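You operate a simulated robot arm through the tools that you are given. There is no shell and no other tool. Be economical: measure what you need, move in short steps, check, and stop when the job is done.

Carry out the task below with a simulated robot arm. There is one attempt and no reset: what you move stays moved.

Task
Put the pink polish from the shaker back in its slot and run the purple one twice on medium.
Fine: leave it clamped in the shaker.

It is judged by the outcome, as a careful person would: the job done as asked, and still so three seconds after it is handed in. It fails if anything else is knocked over, pushed out of place, dropped, spilled or broken.

Robot
A 7-joint arm with a two-finger parallel gripper, fixed in place. Base frame: the origin is at the foot of the arm, x ahead of it, y to its left, z up; the work surface is at about z = 750. Readings come in mm, rad, newtons and seconds.
Its first joint turns from -2.897 to 2.897 rad. Payload 4.4 kg.
The TCP is the grasp point between the finger pads, 23 mm short of the fingertips. In the tool frame z runs along the fingers and y along their closing line. The gripper opens to 94 mm. The fingers are 38 mm wide and 10 mm thick; the gripper's body (54 by 96 mm) begins 39 mm behind the TCP.
Orientation is told as [roll, pitch, yaw] about the base's x, y, z axes, in that order, counted from this pose: with the fingers straight down and closing along the base's y, the tool's x points along the base's -x, its y along +y and its z along -z.

Tools
- The arm moves only by the tool move_arm. Its argument "targets" is a list of rows, each an object (a shift or turn left out is 0, a gripper value left out holds the last) with "offset": the shift along the tool's x, y, z in mm, a list of three; "rot": the turn, a rotation vector about the tool's x, y, z in rad, a list of three. In form: [{"offset": [tx, ty, tz], "rot": [wx, wy, wz]}, ...]. A call has 1 to 8 rows; each row shifts and turns the commanded pose from where the row before left it, along the tool's axes as they then stand. "fingers" is the gripper command, from -1 (fully open) to 1 (shut), values between in proportion, set as the call begins (left out, the last holds). A row lasts 0.2 s, in which the tool goes at most 50 mm and 0.15 rad; a call with a longer step from one row to the next is refused whole, and so is a gripper value outside its range. Where a pose cannot be reached the arm comes as near as it can. A force on the tool above 70 N (or 10 N above the force at the start of the call, whichever is more), or a blocked arm, ends the call early, and 0.2 s more pass. Each finger travels about 72 mm/s and halts on what it meets, pressing with about 34 N; the grip force reading is that of the motor and also rises with nothing between the fingers. The clock runs only during rows and for 0.2 s after the last one: add rows that do not move to give the fingers time. The reply holds the time, the measured pose of the TCP, the force on the tool along the base axes, the opening and the grip force, in the units named above and with some noise, with the torque about the TCP (base axes, N m) and any sound that the robot's microphone picked up.
- Cameras (640 x 400 px; columns grow to the right, rows downward): "scene" is fixed at [41.6, -501.7, 1534]; the picture's right is [0.75, -0.66, 0.00], its down [-0.24, -0.28, -0.93] and it looks along [0.61, 0.70, -0.37] (base axes); focal length 320 px, centre (320, 200). "wrist" rides on the gripper at [86, 16, -74] in the tool frame; the picture's right is [-0.18, 0.98, 0.00], its down [-0.58, -0.11, -0.81] and it looks along [-0.79, -0.15, 0.59] (tool axes); focal length 243 px, centre (320, 200). There is no depth. A picture from a camera that has moved, and an enlarged one, comes with that camera's place and axes in the base frame and with its lens. The place of the scene camera against the robot may be out by one fixed shift of up to 12 mm in any direction.
- snapshot(camera): a new picture of that camera. The clock stands still meanwhile.
- inspect(camera, box): a new picture of the part [left, top, right, bottom] of that camera's present view, enlarged. The clock stands still meanwhile.
- job_done(): hands the job in; it is judged then, once.

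Go step by step. Nothing tells you positions but the pictures and the camera data: compare them with the known pose of the tool, close in by small moves and look again before you grip or let go. The budget is 120 turns and 68 pictures, counting those below and the enlarged ones. Unless the task says otherwise, let go and move clear before handing in, and close with one line.

The tools are called as name(argument=value, ...) on one line, values as JSON. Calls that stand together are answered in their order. move_arm: Moves the arm, as the interface text tells. Its arguments: {"type":"object","properties":{"targets":{"type":"array","items":{"type":"object","properties":{"offset":{"type":"array","items":{"type":"number"}},"rot":{"type":"array","items":{"type":"number"}}}}},"fingers":{"type":"number"}},"required":["targets"]} The other tools are called the same way: snapshot (camera) takes a picture; inspect (camera, box) takes an enlarged picture of a part of a camera's view; job_done () hands the job in.

At the start:

```text
time_s: 0.0
tcp_pos: [838.5, 195.8, 1105.2]
tool_rot: [0.001, 0.0, 0.001]
wrist_force: [0.1, -0.3, 0.2]
wrist_torque: [0.0, 0.02, 0.03]
gripper_width: 94.1
finger_force: 0.0
```

scene: 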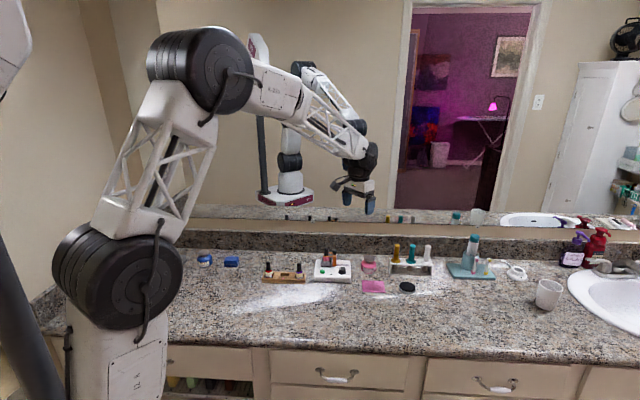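
wrist: 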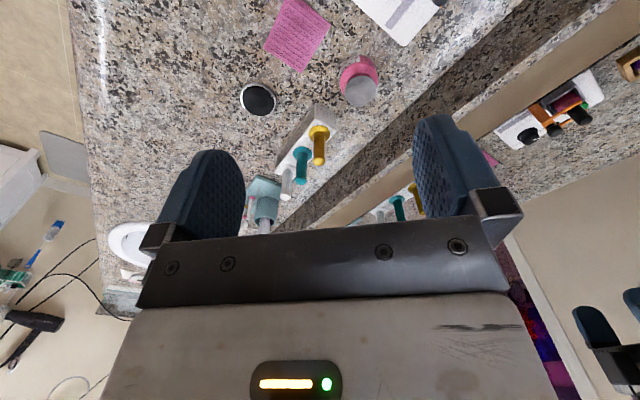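

I see a rack and a white shaker near the middle of the counter. I'll zoom in to see the details.

inspect(camera="scene", box=[250, 240, 370, 300])

inspect(camera="scene", box=[180, 235, 540, 315])

```text
5.33 times, centred on (310, 270) of scene
camera zoom: at [41.6, -501.7, 1534.0], right [0.75, -0.66, 0.0], down [-0.24, -0.28, -0.93], along [0.61, 0.7, -0.37], focal length 1707 px, centre (373, -173)
```

zoom: 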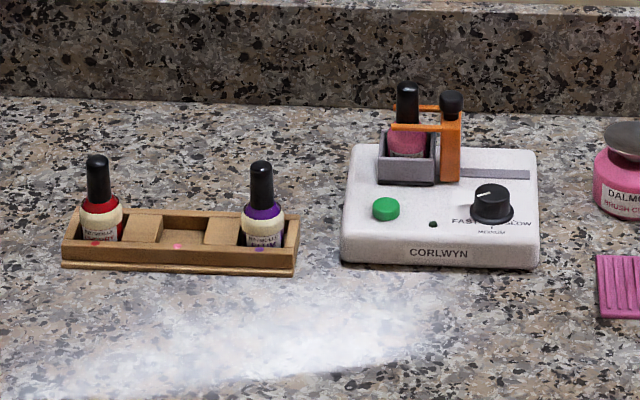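

```text
1.78 times, centred on (360, 275) of scene
camera zoom: at [41.6, -501.7, 1534.0], right [0.75, -0.66, 0.0], down [-0.24, -0.28, -0.93], along [0.61, 0.7, -0.37], focal length 569 px, centre (249, 67)
```

zoom: 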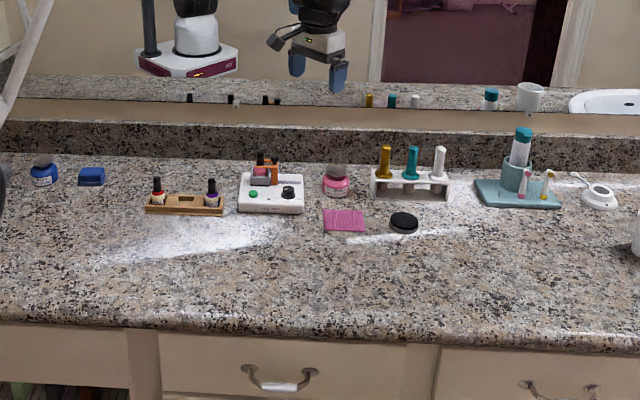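

The shaker sits near (764, 252), with a sliding orange clamp, a green button and a speed knob. The rack is left of it and its middle slot is pink. I'll move in to see it with the wrist camera.

move_arm(targets=[{"offset": [30, -10.5, 29]}, {"offset": [30, -10.5, 29]}, {"offset": [30, -10.5, 29]}, {"offset": [30, -10.5, 29]}, {"offset": [30, -10.5, 29]}, {"offset": [28, -10.5, 29]}, {}])

move_arm(targets=[{"rot": [0, 0, -0.142]}, {"rot": [0, 0, -0.142]}, {"rot": [0, 0, -0.142]}, {"rot": [0, 0, -0.142]}, {"rot": [0, 0, -0.142]}, {"rot": [0, 0, -0.142]}, {}])

snapshot(camera="wrist")

```text
time_s: 1.6
tcp_pos: [661.5, 131.0, 929.7]
tool_rot: [0.0, 0.0, -0.001]
wrist_force: [0.4, -0.6, 0.4]
wrist_torque: [0.07, -0.01, 0.0]
gripper_width: 93.9
finger_force: 0.0
```

```text
time_s: 3.2
tcp_pos: [660.0, 133.4, 931.5]
tool_rot: [0.0, 0.002, 0.853]
wrist_force: [0.4, -0.4, -0.1]
wrist_torque: [0.02, 0.02, 0.01]
gripper_width: 94.4
finger_force: 0.1
```

```text
63 pictures are left
camera wrist: at [591.8, 77.6, 1005.1], right [-0.62, 0.78, 0.0], down [0.46, 0.37, 0.81], along [0.63, 0.5, -0.59], focal length 243 px, centre (320, 200)
```

wrist: 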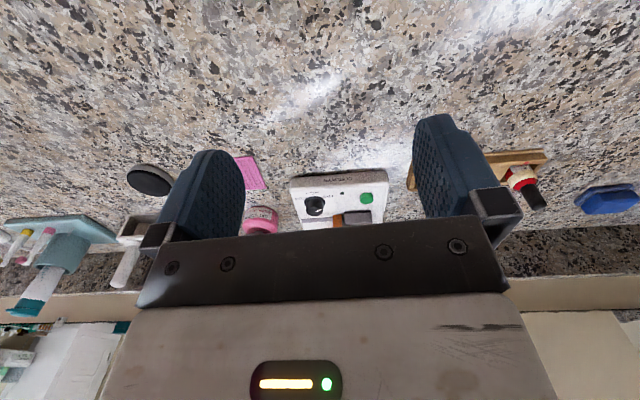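

The image is upside down and the gripper body hides the shaker. I'll move toward it at the same height to get a clear view, and compare the two views to find its position.

move_arm(targets=[{"offset": [-35, 0, 0]}, {"offset": [-35, 0, 0]}, {"offset": [-35, 0, 0]}, {}])

snapshot(camera="wrist")

inspect(camera="scene", box=[250, 200, 410, 300])

```text
time_s: 4.2
tcp_pos: [728.1, 212.8, 930.2]
tool_rot: [-0.001, -0.001, 0.851]
wrist_force: [1.0, 0.4, -0.1]
wrist_torque: [0.01, -0.02, -0.01]
gripper_width: 94.1
finger_force: 0.0
```

```text
62 pictures are left
camera wrist: at [658.7, 156.6, 1004.3], right [-0.62, 0.79, 0.0], down [0.46, 0.37, 0.81], along [0.63, 0.5, -0.59], focal length 243 px, centre (320, 200)
```

wrist: 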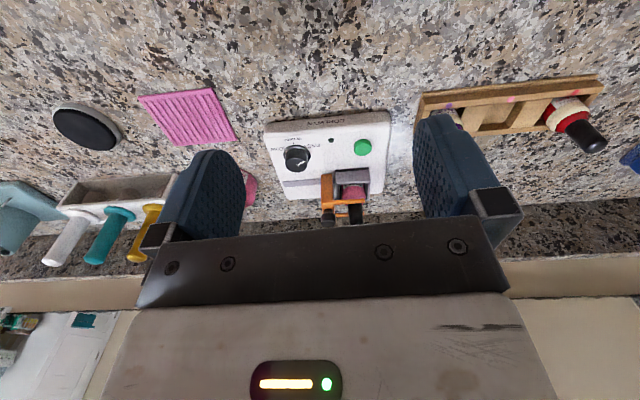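

```text
4.00 times, centred on (330, 250) of scene
camera zoom: at [41.6, -501.7, 1534.0], right [0.75, -0.66, 0.0], down [-0.24, -0.28, -0.93], along [0.61, 0.7, -0.37], focal length 1280 px, centre (280, 0)
```

zoom: 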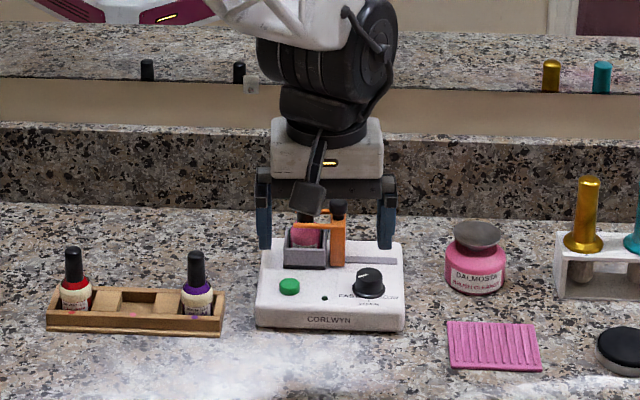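

The scene and wrist cameras agree: the green button is at about (775, 317). I'll go further forward so the clamp comes into clear view.

move_arm(targets=[{"offset": [-35, 0, 0]}, {"offset": [-35, 0, 0]}, {}])

inspect(camera="wrist", box=[230, 20, 430, 220])

snapshot(camera="wrist")

```text
time_s: 5.0
tcp_pos: [775.7, 263.1, 930.1]
tool_rot: [0.0, -0.002, 0.854]
wrist_force: [0.1, -1.4, 0.2]
wrist_torque: [0.04, 0.03, -0.01]
gripper_width: 93.9
finger_force: 0.0
```

```text
2.00 times, centred on (330, 120) of wrist
camera zoom: at [706.0, 206.4, 1004.4], right [-0.62, 0.79, 0.0], down [0.46, 0.37, 0.81], along [0.63, 0.5, -0.59], focal length 485 px, centre (300, 360)
```

zoom: 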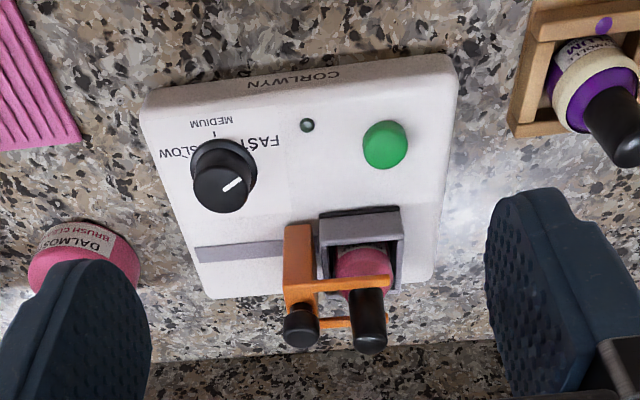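

```text
59 pictures are left
camera wrist: at [706.0, 206.4, 1004.4], right [-0.62, 0.79, 0.0], down [0.46, 0.37, 0.81], along [0.63, 0.5, -0.59], focal length 243 px, centre (320, 200)
```

wrist: 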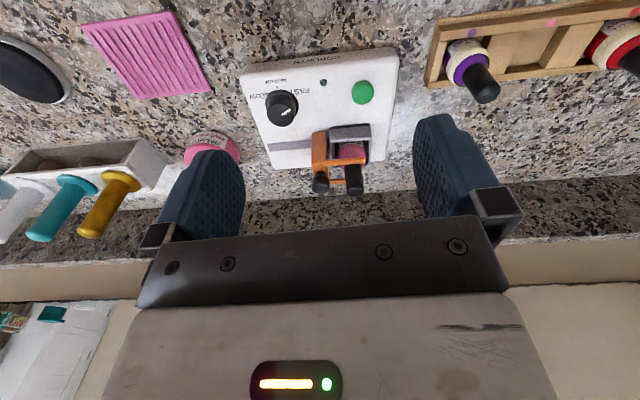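

I now see the layout: the shaker stands at roughly 45° yaw, the dial points to FAST (left), and MEDIUM is at its front. I'll square up to the shaker and look from a steeper angle for triangulation.

move_arm(targets=[{"rot": [0, 0, 0.069]}, {"offset": [-35, 0, 0]}, {"offset": [-35, 0, 0]}, {}])

inspect(camera="wrist", box=[240, 0, 440, 125])

```text
time_s: 6.0
tcp_pos: [826.0, 313.9, 931.8]
tool_rot: [-0.001, 0.0, 0.783]
wrist_force: [-0.3, -0.1, 0.2]
wrist_torque: [0.05, 0.02, 0.02]
gripper_width: 94.0
finger_force: 0.1
```

```text
3.20 times, centred on (340, 62) of wrist
camera zoom: at [753.0, 262.5, 1006.5], right [-0.56, 0.83, 0.0], down [0.49, 0.33, 0.81], along [0.67, 0.45, -0.59], focal length 776 px, centre (256, 640)
```

zoom: 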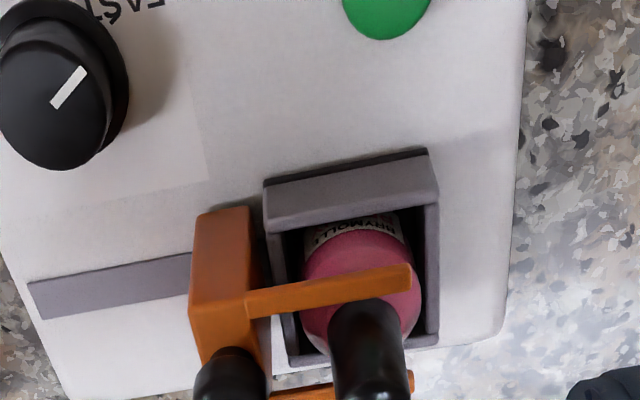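

The clamp is a two-prong fork on a block that slides along the groove. I'll take the lower portion of this view to get heights.

inspect(camera="wrist", box=[240, 50, 440, 175])

snapshot(camera="wrist")

```text
3.20 times, centred on (340, 112) of wrist
camera zoom: at [753.0, 262.5, 1006.5], right [-0.56, 0.83, 0.0], down [0.49, 0.33, 0.81], along [0.67, 0.45, -0.59], focal length 776 px, centre (256, 480)
```

zoom: 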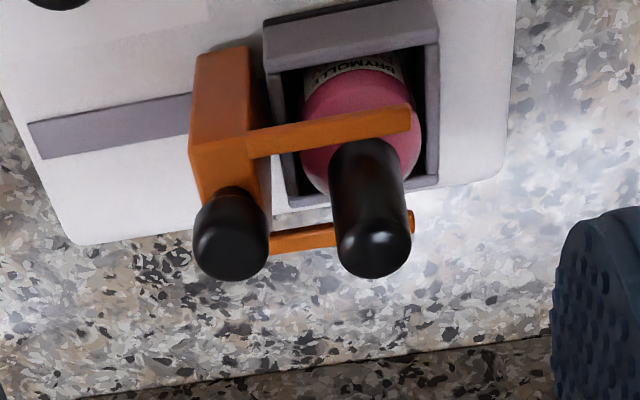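

```text
56 pictures are left
camera wrist: at [753.0, 262.5, 1006.5], right [-0.56, 0.83, 0.0], down [0.49, 0.33, 0.81], along [0.67, 0.45, -0.59], focal length 243 px, centre (320, 200)
```

wrist: 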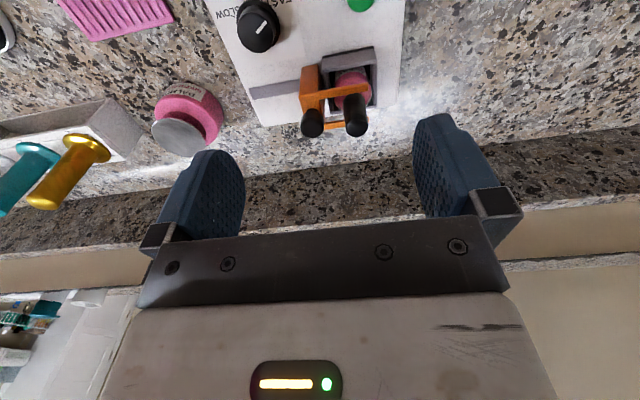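

Triangulation puts the pink cap top at about (832, 349, 856) and the clamp knob top at about (853, 322, 855). I'll turn the tool so the fingers close front-to-back and hover above the clamp knob.

move_arm(targets=[{"rot": [0, 0, 0.143]}, {"rot": [0, 0, 0.143]}, {"rot": [0, 0, 0.143]}, {"rot": [0, 0, 0.143]}, {"rot": [0, 0, 0.143]}, {"rot": [0, 0, 0.143]}, {"rot": [0, 0, 0.143]}, {"rot": [0, 0, 0.143]}])

move_arm(targets=[{"rot": [0, 0, 0.143]}, {"rot": [0, 0, 0.143]}, {"rot": [0, 0, 0.138]}, {"offset": [-13, 25, 0]}, {}])

snapshot(camera="wrist")

```text
time_s: 7.8
tcp_pos: [825.3, 314.8, 931.7]
tool_rot: [-0.001, -0.001, -0.361]
wrist_force: [-0.1, 0.0, -0.7]
wrist_torque: [0.01, -0.01, -0.03]
gripper_width: 93.6
finger_force: 0.0
```

```text
time_s: 9.0
tcp_pos: [851.1, 322.2, 931.6]
tool_rot: [0.0, 0.0, -0.783]
wrist_force: [0.2, -0.1, 0.3]
wrist_torque: [-0.02, 0.01, 0.02]
gripper_width: 93.9
finger_force: 0.1
```

```text
55 pictures are left
camera wrist: at [801.4, 393.3, 1005.8], right [0.82, 0.57, 0.0], down [0.33, -0.49, 0.81], along [0.46, -0.66, -0.59], focal length 243 px, centre (320, 200)
```

wrist: 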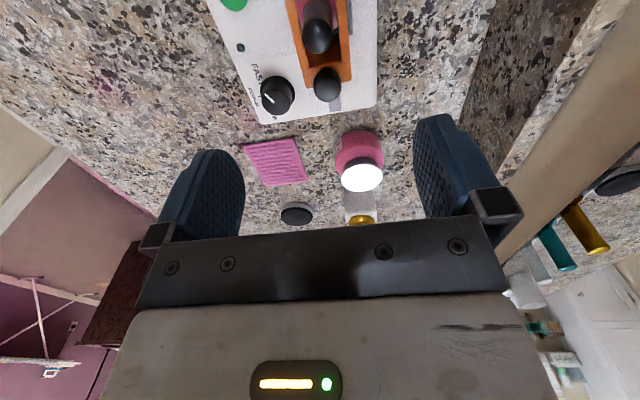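

The post spans about 36 mm front-to-back, centred at f≈833. I'll narrow the fingers to about 60 mm and descend partway around the post to check.

move_arm(fingers=-0.3, targets=[{"offset": [1, 3, 0]}, {"offset": [0, 0, 30]}, {"offset": [0, 0, 28]}, {}])

snapshot(camera="wrist")

inspect(camera="scene", box=[270, 210, 390, 285])

```text
time_s: 10.0
tcp_pos: [853.5, 324.3, 871.1]
tool_rot: [0.0, 0.0, -0.785]
wrist_force: [-0.4, 0.4, 1.0]
wrist_torque: [0.01, 0.0, -0.04]
gripper_width: 61.4
finger_force: 0.0
```

```text
54 pictures are left
camera wrist: at [804.0, 395.7, 946.0], right [0.82, 0.57, 0.0], down [0.33, -0.49, 0.81], along [0.46, -0.66, -0.59], focal length 243 px, centre (320, 200)
```

wrist: 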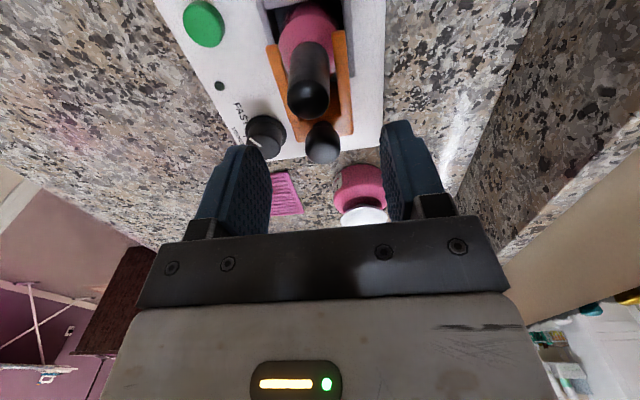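

```text
5.33 times, centred on (330, 248) of scene
camera zoom: at [41.6, -501.7, 1534.0], right [0.75, -0.66, 0.0], down [-0.24, -0.28, -0.93], along [0.61, 0.7, -0.37], focal length 1707 px, centre (267, -53)
```

zoom: 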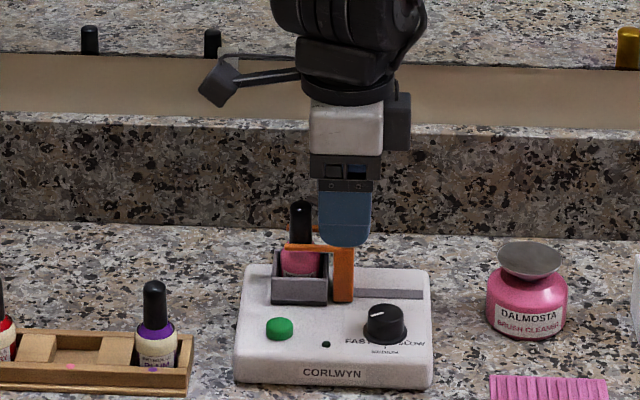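

The fingers straddle the post. I'll descend to grip its upper part, then close.

move_arm(targets=[{"offset": [0, 0, 14]}, {"offset": [0, 0, 13]}, {}])

move_arm(fingers=0.6, targets=[{}, {}, {}])

snapshot(camera="wrist")

```text
time_s: 10.8
tcp_pos: [854.1, 323.1, 846.1]
tool_rot: [0.002, 0.001, -0.782]
wrist_force: [0.5, 0.3, 0.6]
wrist_torque: [-0.01, 0.01, -0.01]
gripper_width: 61.2
finger_force: 0.1
```

```text
time_s: 11.6
tcp_pos: [855.2, 325.2, 845.7]
tool_rot: [0.003, 0.001, -0.784]
wrist_force: [40.0, 32.1, -18.8]
wrist_torque: [0.17, -0.91, -0.46]
gripper_width: 34.7
finger_force: 45.1
```

```text
52 pictures are left
camera wrist: at [805.6, 396.1, 920.1], right [0.82, 0.57, 0.0], down [0.33, -0.49, 0.81], along [0.46, -0.66, -0.59], focal length 243 px, centre (320, 200)
```

wrist: 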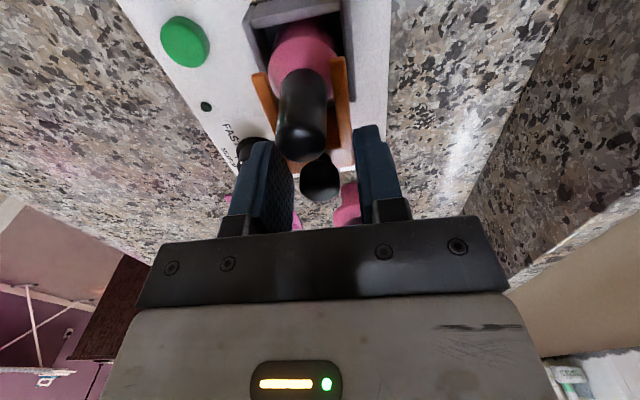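

Gripped at 34.7 mm, but the tool is pulled about 50 N toward +f, so the post sits slightly farther back. I'll relax that offset.

move_arm(targets=[{"offset": [0, 2, 0]}, {}])

```text
time_s: 12.2
tcp_pos: [855.8, 324.2, 847.1]
tool_rot: [-0.002, 0.0, -0.782]
wrist_force: [-3.6, -9.8, 9.5]
wrist_torque: [-0.31, 0.12, -0.22]
gripper_width: 34.7
finger_force: 44.5
```

Relaxed. Now I'll slide the clamp right (+r, which is tool −x) in small steps.

move_arm(targets=[{"offset": [-5, 0, 0]}, {"offset": [-5, 0, 0]}, {"offset": [-5, 0, 0]}, {}])

snapshot(camera="wrist")

```text
time_s: 13.2
tcp_pos: [866.0, 315.1, 847.0]
tool_rot: [0.0, -0.001, -0.783]
wrist_force: [-24.3, -22.3, 18.8]
wrist_torque: [-0.24, 1.27, -0.03]
gripper_width: 34.8
finger_force: 44.9
```

```text
51 pictures are left
camera wrist: at [815.7, 386.5, 920.2], right [0.82, 0.57, 0.0], down [0.34, -0.49, 0.81], along [0.46, -0.66, -0.59], focal length 243 px, centre (320, 200)
```

wrist: 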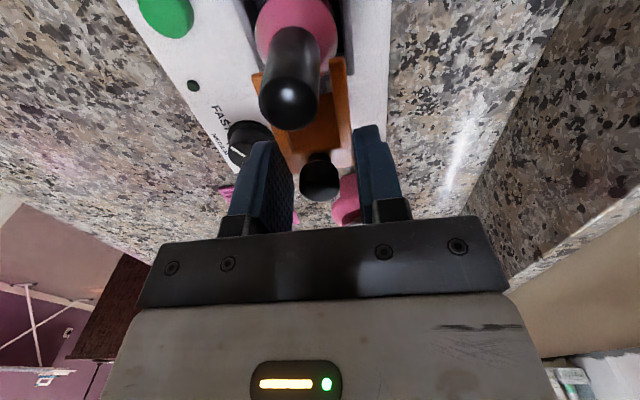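

The clamp slides freely. I'll continue, with a small front correction.

move_arm(targets=[{"offset": [-4, -1, 0]}, {"offset": [-5, -0.3, 0]}, {"offset": [-5, -0.3, 0]}, {}])

move_arm(targets=[{"offset": [-5, -0.3, 0]}, {"offset": [-5, -0.3, 0]}, {}])

snapshot(camera="wrist")

inspect(camera="scene", box=[270, 210, 390, 285])

```text
time_s: 14.2
tcp_pos: [875.2, 305.5, 846.3]
tool_rot: [0.001, 0.001, -0.784]
wrist_force: [27.7, 27.4, -10.3]
wrist_torque: [0.79, -0.36, -0.24]
gripper_width: 34.8
finger_force: 45.4
```

```text
time_s: 15.1
tcp_pos: [881.6, 299.1, 846.3]
tool_rot: [0.005, -0.002, -0.784]
wrist_force: [11.6, 10.5, -6.4]
wrist_torque: [0.27, 0.22, -0.27]
gripper_width: 35.0
finger_force: 45.2
stopped in row 3: the force on the tool passed its limit at 71 N (the readings are from after the stop); the commanded pose is now the measured one
```

```text
50 pictures are left
camera wrist: at [832.1, 369.3, 920.1], right [0.82, 0.57, 0.0], down [0.33, -0.49, 0.81], along [0.46, -0.66, -0.59], focal length 243 px, centre (320, 200)
```

wrist: 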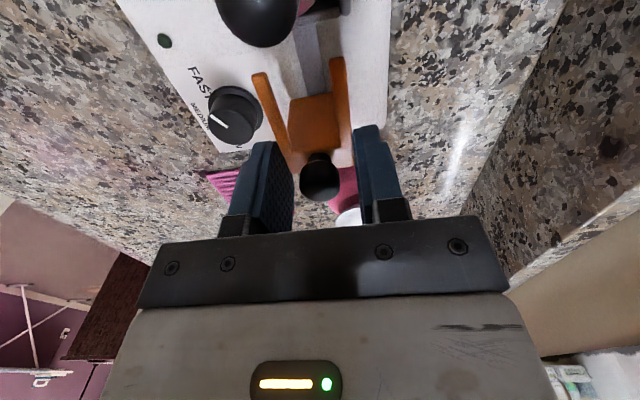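

```text
5.33 times, centred on (330, 248) of scene
camera zoom: at [41.6, -501.7, 1534.0], right [0.75, -0.66, 0.0], down [-0.24, -0.28, -0.93], along [0.61, 0.7, -0.37], focal length 1707 px, centre (267, -53)
```

zoom: 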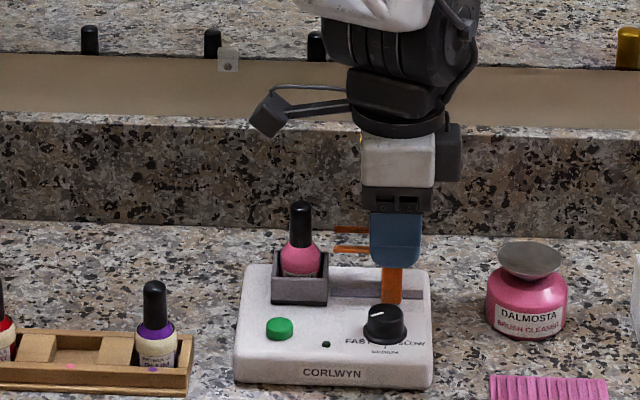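

The clamp is at its open stop and the prongs are clear of the pink bottle. I'll release, rise, and move over the pink cap.

move_arm(fingers=-0.3, targets=[{}, {}, {"offset": [0, 0, -25]}, {"offset": [0, 0, -25]}, {"offset": [0, 0, -10]}, {"offset": [35, 0, 0]}, {"offset": [35, 0, 0]}, {}])

snapshot(camera="wrist")

```text
time_s: 16.9
tcp_pos: [831.7, 350.9, 905.8]
tool_rot: [0.004, -0.001, -0.783]
wrist_force: [-0.4, -0.1, -0.2]
wrist_torque: [-0.04, 0.02, 0.04]
gripper_width: 61.1
finger_force: 0.1
```

```text
48 pictures are left
camera wrist: at [780.7, 421.1, 979.5], right [0.82, 0.57, 0.0], down [0.33, -0.49, 0.81], along [0.46, -0.66, -0.59], focal length 243 px, centre (320, 200)
```

wrist: 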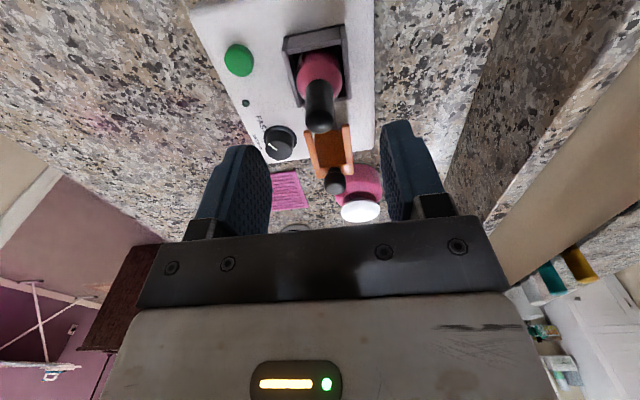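

The cap is at f≈833, r≈342. I'll centre over it, descend and grip.

move_arm(targets=[{"offset": [-0.5, -3, 0]}, {"offset": [0, 0, 30]}, {"offset": [0, 0, 31]}, {}])

move_arm(fingers=0.8, targets=[{}, {}, {}, {}])

snapshot(camera="wrist")

```text
time_s: 17.9
tcp_pos: [828.4, 342.1, 845.7]
tool_rot: [0.004, -0.001, -0.784]
wrist_force: [-0.2, -0.2, -1.1]
wrist_torque: [-0.02, 0.02, 0.01]
gripper_width: 61.0
finger_force: 0.1
```

```text
time_s: 18.9
tcp_pos: [829.7, 343.1, 848.1]
tool_rot: [0.008, -0.003, -0.784]
wrist_force: [37.3, 40.0, 28.9]
wrist_torque: [1.43, -1.26, -0.21]
gripper_width: 22.5
finger_force: 34.2
```

```text
47 pictures are left
camera wrist: at [779.4, 414.3, 922.1], right [0.82, 0.57, 0.01], down [0.33, -0.49, 0.81], along [0.46, -0.66, -0.59], focal length 243 px, centre (320, 200)
```

wrist: 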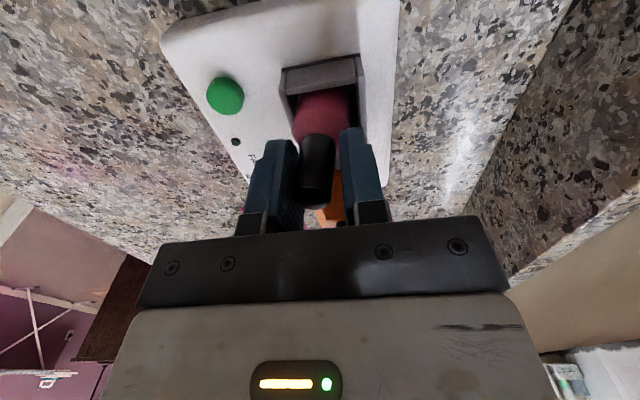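

The fingertips ride on the bottle shoulder (upward force), and the tool is 4 mm too far front. I'll open, raise, shift and re-grip.

move_arm(fingers=-0.3, targets=[{}, {}, {"offset": [0, 0, -8]}, {"offset": [0, 4, 0]}, {}])

inspect(camera="wrist", box=[220, 20, 420, 220])

```text
time_s: 20.1
tcp_pos: [832.2, 348.2, 851.1]
tool_rot: [0.004, -0.002, -0.785]
wrist_force: [0.6, -0.4, -0.5]
wrist_torque: [0.0, 0.01, 0.02]
gripper_width: 61.1
finger_force: 0.0
```

```text
2.00 times, centred on (320, 120) of wrist
camera zoom: at [781.6, 418.3, 925.8], right [0.82, 0.57, 0.0], down [0.33, -0.49, 0.81], along [0.46, -0.66, -0.59], focal length 485 px, centre (320, 360)
```

zoom: 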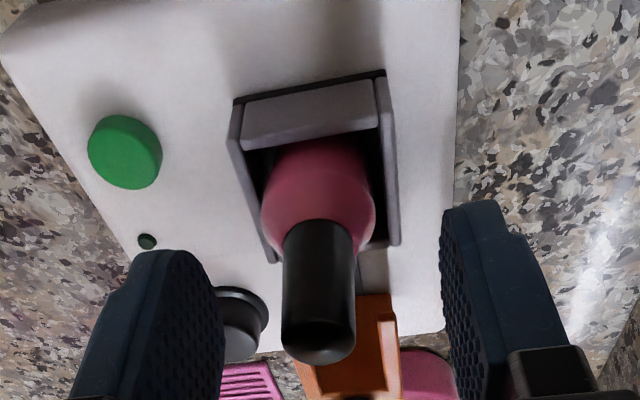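

It's nearly centred and higher now. Closing.

move_arm(fingers=0.8, targets=[{"offset": [0, 0, -2]}, {}, {}, {}, {}])

```text
time_s: 21.3
tcp_pos: [832.1, 348.7, 853.8]
tool_rot: [0.003, -0.003, -0.783]
wrist_force: [0.3, 0.0, 0.1]
wrist_torque: [0.0, -0.02, -0.01]
gripper_width: 16.1
finger_force: 33.6
```

Firm 16 mm grip on the cap. I'll lift straight up out of the cup and check.

move_arm(targets=[{"offset": [0, 0, -15]}, {"offset": [0, 0, -25]}, {"offset": [0, 0, -30]}, {"offset": [0, 0, -35]}, {}])

inspect(camera="scene", box=[240, 190, 400, 290])

```text
time_s: 22.5
tcp_pos: [830.6, 346.2, 961.3]
tool_rot: [0.004, -0.003, -0.784]
wrist_force: [0.5, -0.2, -0.3]
wrist_torque: [0.0, -0.03, 0.01]
gripper_width: 16.4
finger_force: 34.2
```

```text
4.00 times, centred on (320, 240) of scene
camera zoom: at [41.6, -501.7, 1534.0], right [0.75, -0.66, 0.0], down [-0.24, -0.28, -0.93], along [0.61, 0.7, -0.37], focal length 1280 px, centre (320, 40)
```

zoom: 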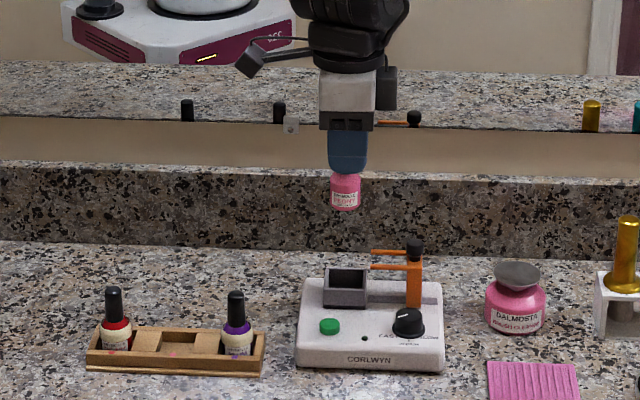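

The pink bottle is out; its bottom is about 64 mm below the TCP. I'll carry it over the rack's middle slot.

move_arm(targets=[{"offset": [25, -10, 0]}, {"offset": [36, -15, 0]}, {"offset": [36, -15, 0]}, {"offset": [36, -15, 0]}, {"offset": [25, -10, 0]}, {"offset": [14, -6, 0]}, {}, {}])

snapshot(camera="wrist")

inspect(camera="scene", box=[240, 190, 400, 290])

```text
time_s: 24.3
tcp_pos: [660.5, 418.6, 960.4]
tool_rot: [0.003, -0.002, -0.785]
wrist_force: [-0.1, 0.9, -0.1]
wrist_torque: [0.0, 0.0, 0.02]
gripper_width: 16.7
finger_force: 34.4
```

```text
44 pictures are left
camera wrist: at [611.0, 489.6, 1034.0], right [0.82, 0.57, 0.0], down [0.33, -0.49, 0.81], along [0.46, -0.66, -0.59], focal length 243 px, centre (320, 200)
```

wrist: 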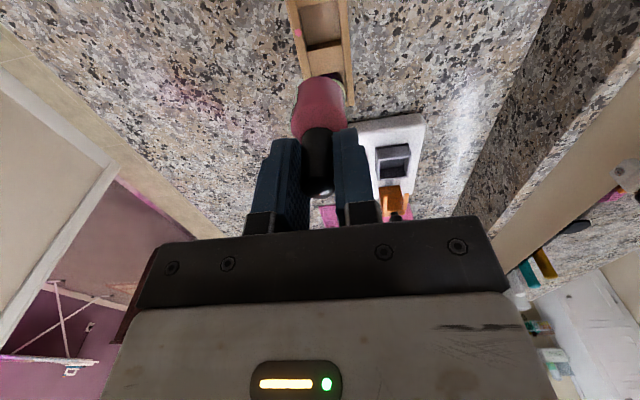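

```text
4.00 times, centred on (320, 240) of scene
camera zoom: at [41.6, -501.7, 1534.0], right [0.75, -0.66, 0.0], down [-0.24, -0.28, -0.93], along [0.61, 0.7, -0.37], focal length 1280 px, centre (320, 40)
```

zoom: 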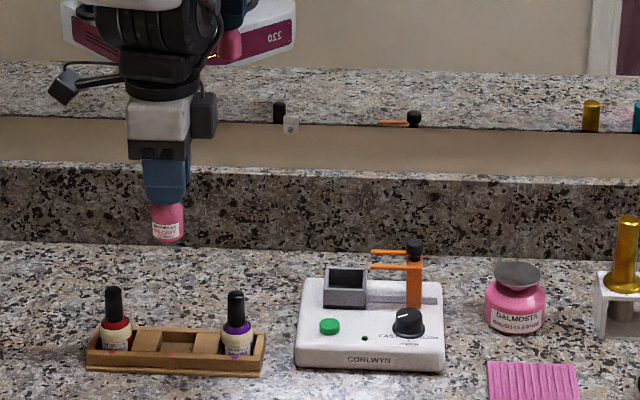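

I'll enlarge the top of the wrist view to locate the pink slot.

inspect(camera="wrist", box=[240, 0, 400, 100])

```text
4.00 times, centred on (320, 50) of wrist
camera zoom: at [611.0, 489.6, 1034.0], right [0.82, 0.57, 0.0], down [0.33, -0.49, 0.81], along [0.46, -0.66, -0.59], focal length 970 px, centre (320, 800)
```

zoom: 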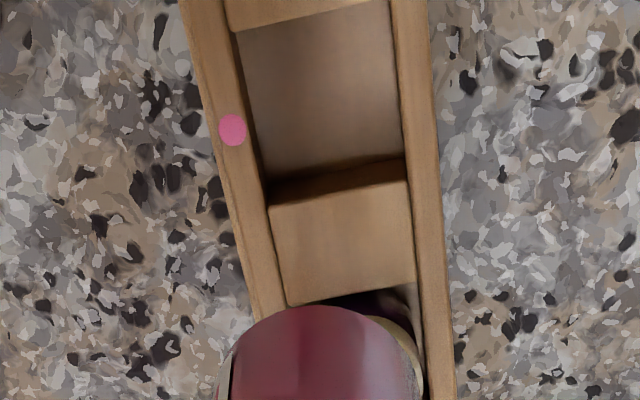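

The pink slot spans r 154–191 and f 745–780, centred at (172.6, 763). The TCP is at (171, 763). I'll shift slightly and descend to just above the rim.

move_arm(targets=[{"offset": [-1.5, 0, 0]}, {"offset": [0, 0, 35]}, {"offset": [0, 0, 35]}, {"offset": [0, 0, 30]}, {"offset": [0, 0, 8]}, {}, {}])

inspect(camera="wrist", box=[220, 0, 420, 200])

inspect(camera="scene", box=[250, 240, 330, 290])

```text
time_s: 25.9
tcp_pos: [664.6, 418.9, 852.9]
tool_rot: [0.005, 0.0, -0.783]
wrist_force: [-0.8, 0.0, 0.3]
wrist_torque: [0.01, 0.01, -0.03]
gripper_width: 16.6
finger_force: 34.0
```

```text
2.00 times, centred on (320, 100) of wrist
camera zoom: at [614.3, 490.2, 927.1], right [0.82, 0.57, 0.0], down [0.33, -0.49, 0.81], along [0.46, -0.66, -0.59], focal length 485 px, centre (320, 400)
```

zoom: 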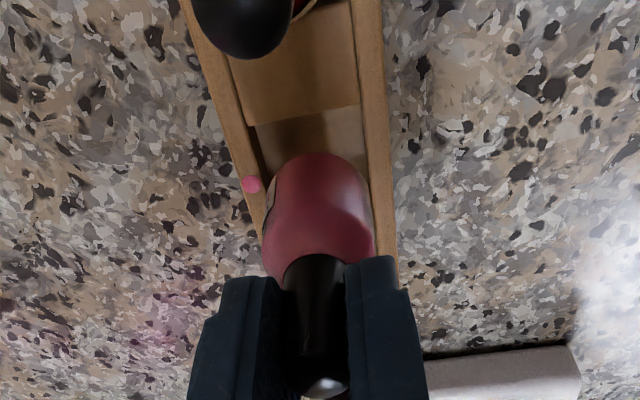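

```text
8.00 times, centred on (290, 265) of scene
camera zoom: at [41.6, -501.7, 1534.0], right [0.75, -0.66, 0.0], down [-0.24, -0.28, -0.93], along [0.61, 0.7, -0.37], focal length 2560 px, centre (560, -320)
```

zoom: 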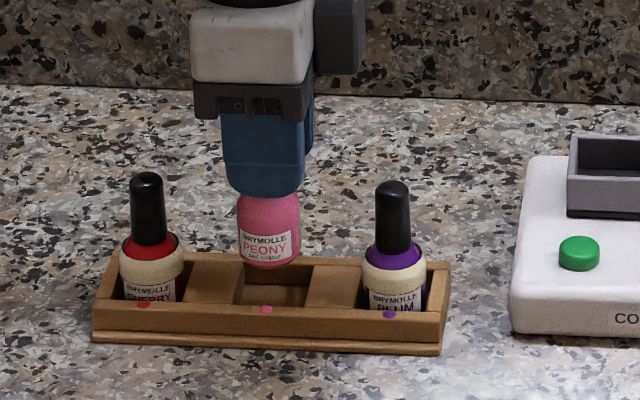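

The bottle is about 3 mm too far back relative to the slot. I'll correct and lower in.

move_arm(targets=[{"offset": [0.5, -3, 0]}, {}, {"offset": [0, 0, 10]}, {"offset": [0, 0, 5]}, {}])

inspect(camera="wrist", box=[220, 0, 420, 200])

inspect(camera="scene", box=[250, 240, 330, 290])

```text
time_s: 27.1
tcp_pos: [661.3, 415.6, 837.3]
tool_rot: [0.004, -0.002, -0.782]
wrist_force: [0.4, 0.3, -1.2]
wrist_torque: [0.05, 0.0, 0.04]
gripper_width: 16.7
finger_force: 34.1
```

```text
2.00 times, centred on (320, 100) of wrist
camera zoom: at [610.5, 487.2, 911.8], right [0.82, 0.57, 0.0], down [0.33, -0.49, 0.81], along [0.46, -0.66, -0.59], focal length 485 px, centre (320, 400)
```

zoom: 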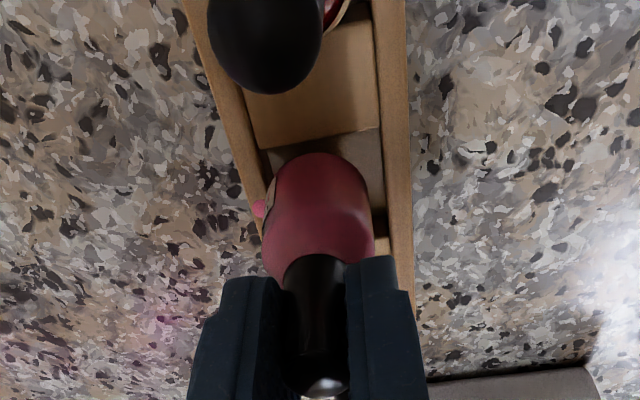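

```text
8.00 times, centred on (290, 265) of scene
camera zoom: at [41.6, -501.7, 1534.0], right [0.75, -0.66, 0.0], down [-0.24, -0.28, -0.93], along [0.61, 0.7, -0.37], focal length 2560 px, centre (560, -320)
```

zoom: 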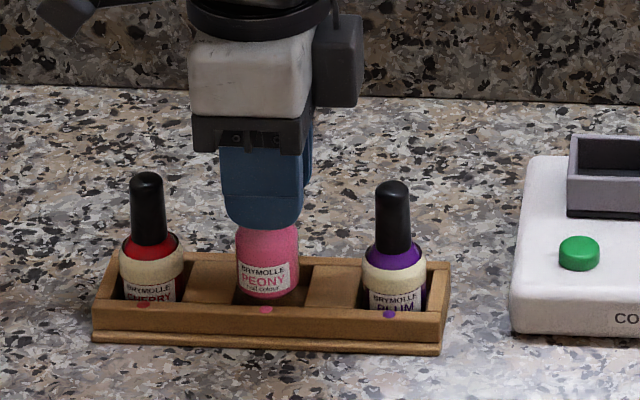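

I'm about 1 mm off in both directions. I'll trim and lower gently until contact.

move_arm(targets=[{"offset": [-1, 1.2, 0]}, {}, {"offset": [0, 0, 5]}, {"offset": [0, 0, 4]}, {}])

inspect(camera="scene", box=[250, 240, 330, 290])

```text
time_s: 28.3
tcp_pos: [661.2, 417.0, 827.6]
tool_rot: [0.003, -0.001, -0.785]
wrist_force: [-0.1, 0.4, -0.3]
wrist_torque: [0.02, 0.02, 0.0]
gripper_width: 16.4
finger_force: 34.3
```

```text
8.00 times, centred on (290, 265) of scene
camera zoom: at [41.6, -501.7, 1534.0], right [0.75, -0.66, 0.0], down [-0.24, -0.28, -0.93], along [0.61, 0.7, -0.37], focal length 2560 px, centre (560, -320)
```

zoom: 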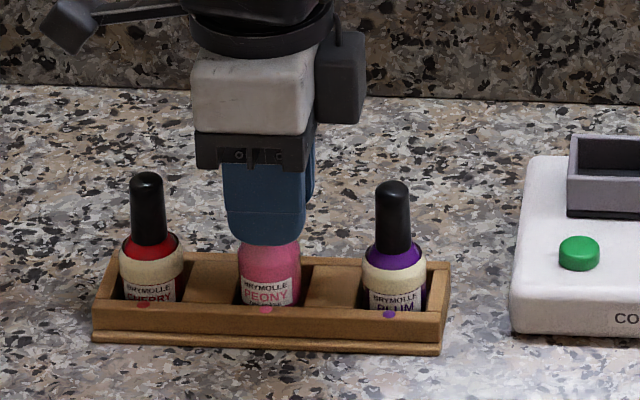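

It's going in freely. I'll continue down in small steps.

move_arm(targets=[{"offset": [0, 0, 2]}, {"offset": [0, 0, 2]}, {"offset": [0, 0, 2]}, {}])

```text
time_s: 29.3
tcp_pos: [661.9, 416.2, 820.9]
tool_rot: [0.004, -0.001, -0.783]
wrist_force: [0.5, -0.9, 2.6]
wrist_torque: [-0.06, 0.0, -0.01]
gripper_width: 16.4
finger_force: 34.1
```

move_arm(targets=[{"offset": [0, 0, 1.5]}, {"offset": [0, 0, 1.5]}, {}])

inspect(camera="scene", box=[250, 240, 330, 290])

```text
time_s: 30.1
tcp_pos: [661.5, 416.9, 820.0]
tool_rot: [0.005, -0.002, -0.783]
wrist_force: [0.0, 1.0, 26.8]
wrist_torque: [0.07, 0.05, -0.03]
gripper_width: 16.7
finger_force: 33.8
```

```text
8.00 times, centred on (290, 265) of scene
camera zoom: at [41.6, -501.7, 1534.0], right [0.75, -0.66, 0.0], down [-0.24, -0.28, -0.93], along [0.61, 0.7, -0.37], focal length 2560 px, centre (560, -320)
```

zoom: 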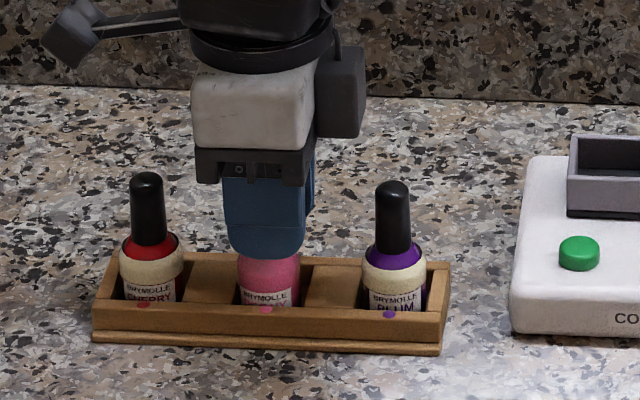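

The bottle is seated (27 N contact, label level with its neighbours). I'll ease off, release and rise, then move toward the purple one.

move_arm(fingers=-0.3, targets=[{"offset": [0, 0, -1.5]}, {}, {}, {"offset": [0, 0, -20]}, {"offset": [0, 0, -35]}, {"offset": [0, 0, -25]}, {"offset": [-25, 0, 0]}, {}])

snapshot(camera="wrist")

inspect(camera="scene", box=[250, 240, 330, 290])

```text
time_s: 31.9
tcp_pos: [680.1, 396.9, 901.3]
tool_rot: [0.005, -0.002, -0.783]
wrist_force: [-0.4, 0.1, 0.8]
wrist_torque: [-0.01, 0.01, -0.01]
gripper_width: 61.2
finger_force: 0.1
```

```text
35 pictures are left
camera wrist: at [628.8, 468.8, 975.8], right [0.82, 0.57, 0.0], down [0.33, -0.49, 0.81], along [0.46, -0.66, -0.59], focal length 243 px, centre (320, 200)
```

wrist: 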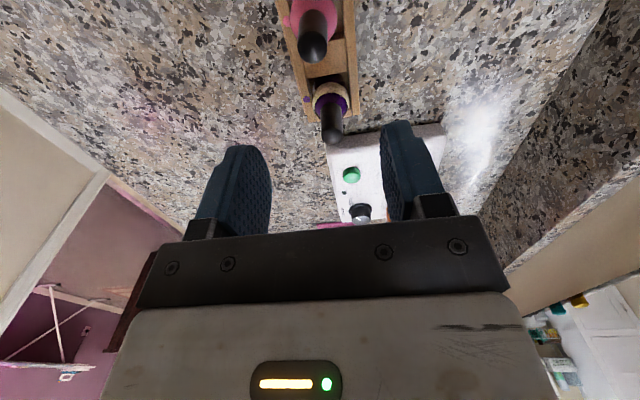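

```text
8.00 times, centred on (290, 265) of scene
camera zoom: at [41.6, -501.7, 1534.0], right [0.75, -0.66, 0.0], down [-0.24, -0.28, -0.93], along [0.61, 0.7, -0.37], focal length 2560 px, centre (560, -320)
```

zoom: 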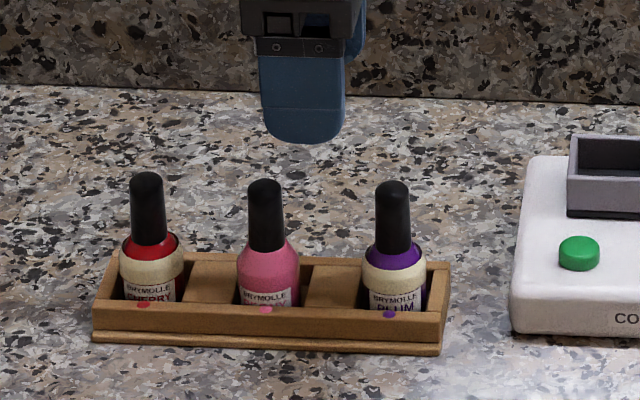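

Pink sits properly in its slot. The purple cap is at r≈235.5, f≈762.5, so I'll move over it and check.

move_arm(targets=[{"offset": [-18, 1, 0]}, {"offset": [-17.5, 0, 0]}, {"offset": [0, 0, 30]}, {"offset": [0, 0, 20]}, {}, {}])

snapshot(camera="wrist")

```text
time_s: 33.3
tcp_pos: [704.5, 374.6, 851.1]
tool_rot: [0.004, -0.002, -0.784]
wrist_force: [-0.4, 0.4, 0.2]
wrist_torque: [-0.04, 0.01, 0.02]
gripper_width: 60.9
finger_force: 0.0
```

```text
33 pictures are left
camera wrist: at [653.7, 446.7, 925.1], right [0.82, 0.57, 0.0], down [0.33, -0.49, 0.81], along [0.46, -0.66, -0.59], focal length 243 px, centre (320, 200)
```

wrist: 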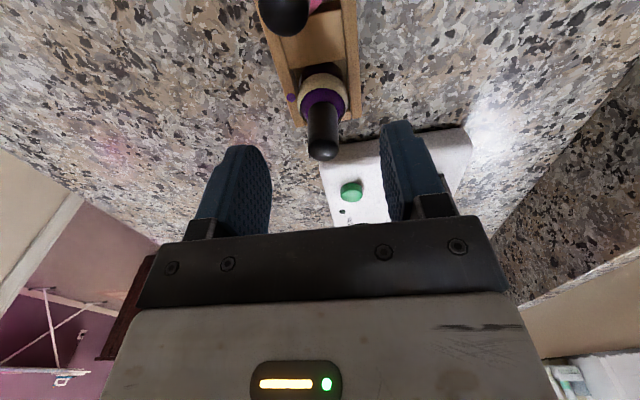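

Nearly aligned. I'll shift 2 mm right, lower, and grip the purple cap.

move_arm(targets=[{"offset": [-2, 0, 0]}, {"offset": [0, 0, 15]}, {"offset": [0, 0, 15]}, {}])

move_arm(fingers=0.8, targets=[{}, {}, {}, {}])

inspect(camera="scene", box=[250, 240, 330, 290])

```text
time_s: 34.3
tcp_pos: [705.4, 373.8, 821.1]
tool_rot: [0.003, -0.001, -0.782]
wrist_force: [0.2, -0.3, -0.6]
wrist_torque: [0.01, -0.02, 0.01]
gripper_width: 61.0
finger_force: 0.1
```

```text
time_s: 35.3
tcp_pos: [706.0, 373.9, 821.3]
tool_rot: [0.002, -0.002, -0.785]
wrist_force: [-0.1, 0.2, 0.6]
wrist_torque: [0.02, -0.01, -0.01]
gripper_width: 16.2
finger_force: 34.3
```

```text
8.00 times, centred on (290, 265) of scene
camera zoom: at [41.6, -501.7, 1534.0], right [0.75, -0.66, 0.0], down [-0.24, -0.28, -0.93], along [0.61, 0.7, -0.37], focal length 2560 px, centre (560, -320)
```

zoom: 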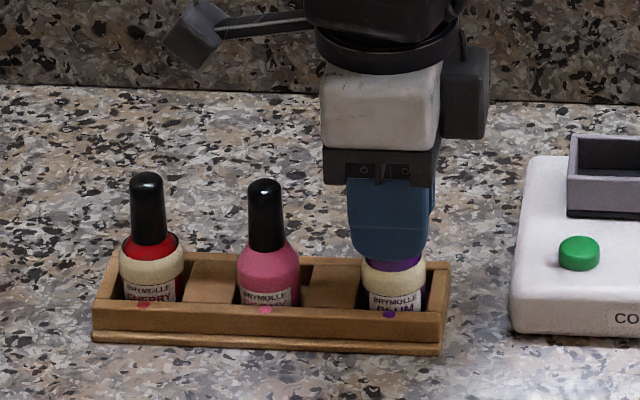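

Gripped at 16 mm. I'll lift clear and carry it over the cup.

move_arm(targets=[{"offset": [0, 0, -15]}, {"offset": [0, 0, -30]}, {"offset": [0, 0, -35]}, {"offset": [0, 0, -35]}, {"offset": [-25, 16, 0]}, {"offset": [-30, 20, 0]}, {"offset": [-30, 20, 0]}, {"offset": [-21, 15, 0]}])

move_arm(targets=[{}, {}])

inspect(camera="wrist", box=[220, 0, 420, 200])

inspect(camera="scene", box=[250, 200, 390, 287])

```text
time_s: 37.1
tcp_pos: [832.3, 347.4, 934.3]
tool_rot: [0.005, -0.003, -0.783]
wrist_force: [-0.3, 0.2, 0.2]
wrist_torque: [-0.02, -0.01, -0.01]
gripper_width: 16.5
finger_force: 34.4
```

```text
time_s: 37.7
tcp_pos: [832.3, 348.4, 934.0]
tool_rot: [0.003, 0.0, -0.782]
wrist_force: [0.5, 0.7, -0.7]
wrist_torque: [-0.02, 0.03, -0.02]
gripper_width: 16.5
finger_force: 33.6
```

```text
2.00 times, centred on (320, 100) of wrist
camera zoom: at [782.0, 417.9, 1007.9], right [0.82, 0.57, 0.0], down [0.33, -0.49, 0.81], along [0.46, -0.66, -0.59], focal length 485 px, centre (320, 400)
```

zoom: 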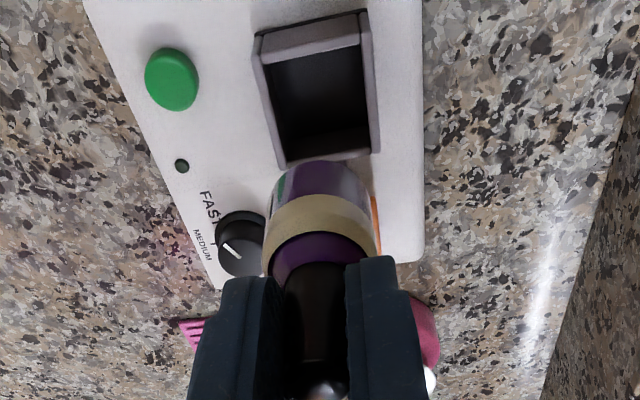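

```text
4.57 times, centred on (320, 244) of scene
camera zoom: at [41.6, -501.7, 1534.0], right [0.75, -0.66, 0.0], down [-0.24, -0.28, -0.93], along [0.61, 0.7, -0.37], focal length 1463 px, centre (320, 1)
```

zoom: 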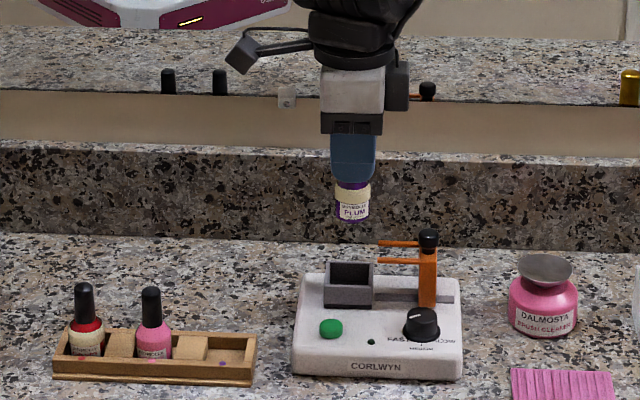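

The cup opening is centred at r≈341.4, f≈833, and the bottle is at about (343.5, 835). I'll correct and lower to just above the rim.

move_arm(targets=[{"offset": [2, -2, 0]}, {"offset": [0, 0, 25]}, {"offset": [0, 0, 25]}, {"offset": [0, 0, 7]}, {}, {}])

inspect(camera="wrist", box=[220, 0, 420, 200])

inspect(camera="scene", box=[290, 230, 370, 280])

```text
time_s: 39.1
tcp_pos: [830.3, 346.6, 878.3]
tool_rot: [0.003, -0.001, -0.784]
wrist_force: [-0.1, -0.7, -1.4]
wrist_torque: [-0.04, 0.02, -0.01]
gripper_width: 16.3
finger_force: 33.9
```

```text
2.00 times, centred on (320, 100) of wrist
camera zoom: at [779.9, 417.2, 951.8], right [0.82, 0.57, 0.0], down [0.33, -0.49, 0.81], along [0.46, -0.66, -0.59], focal length 485 px, centre (320, 400)
```

zoom: 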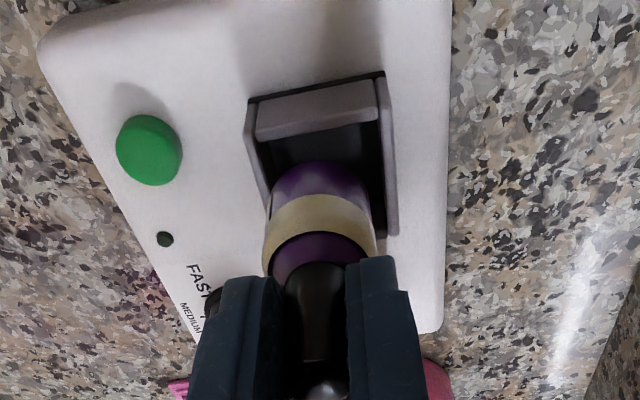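

```text
8.00 times, centred on (330, 255) of scene
camera zoom: at [41.6, -501.7, 1534.0], right [0.75, -0.66, 0.0], down [-0.24, -0.28, -0.93], along [0.61, 0.7, -0.37], focal length 2560 px, centre (240, -240)
```

zoom: 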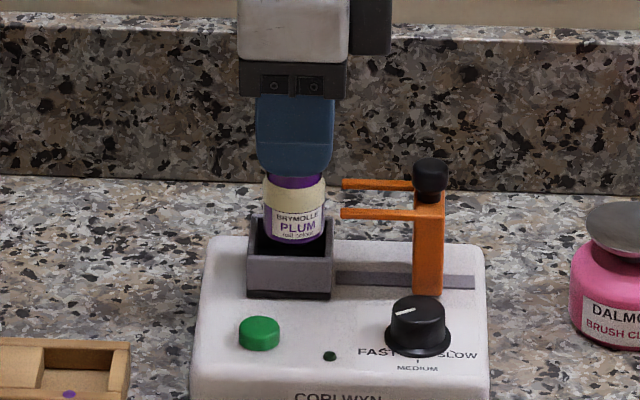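

The bottle is aligned with the cup to within about 1 mm. I'll lower it in gradually.

move_arm(targets=[{"offset": [0.5, 0.5, 5]}, {"offset": [0, 0, 5]}, {"offset": [0, 0, 5]}, {"offset": [0, 0, 4]}, {}])

move_arm(targets=[{"offset": [0, 0, 2]}, {"offset": [0, 0, 2]}, {"offset": [0, 0, 1.5]}, {}])

inspect(camera="scene", box=[290, 230, 370, 280])

```text
time_s: 40.3
tcp_pos: [828.0, 348.4, 859.2]
tool_rot: [0.004, -0.002, -0.785]
wrist_force: [2.5, 5.1, -1.1]
wrist_torque: [0.22, -0.24, -0.02]
gripper_width: 16.8
finger_force: 33.7
```

```text
time_s: 41.3
tcp_pos: [828.6, 348.2, 855.6]
tool_rot: [0.004, -0.002, -0.785]
wrist_force: [7.1, 8.2, 3.1]
wrist_torque: [0.3, -0.26, 0.0]
gripper_width: 16.6
finger_force: 33.7
```

```text
8.00 times, centred on (330, 255) of scene
camera zoom: at [41.6, -501.7, 1534.0], right [0.75, -0.66, 0.0], down [-0.24, -0.28, -0.93], along [0.61, 0.7, -0.37], focal length 2560 px, centre (240, -240)
```

zoom: 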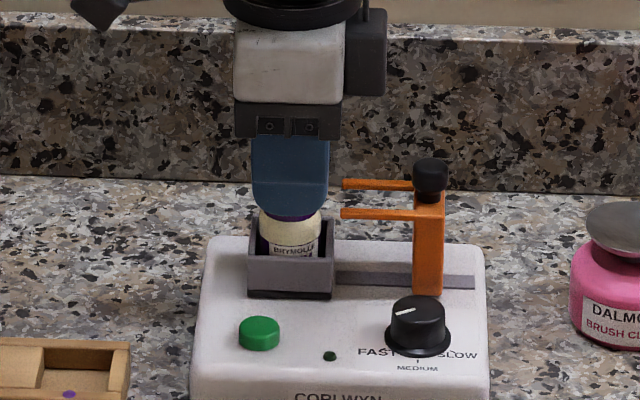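

The bottle is lightly touching the front wall. I'll shift 1 mm back and finish lowering.

move_arm(targets=[{"offset": [-0.5, 1, 0]}, {"offset": [0, 0, 1.5]}, {"offset": [0, 0, 1]}, {}])

```text
time_s: 42.3
tcp_pos: [829.4, 347.3, 852.5]
tool_rot: [0.005, -0.002, -0.783]
wrist_force: [-0.4, 0.5, -1.1]
wrist_torque: [0.0, 0.01, -0.01]
gripper_width: 16.2
finger_force: 34.0
```

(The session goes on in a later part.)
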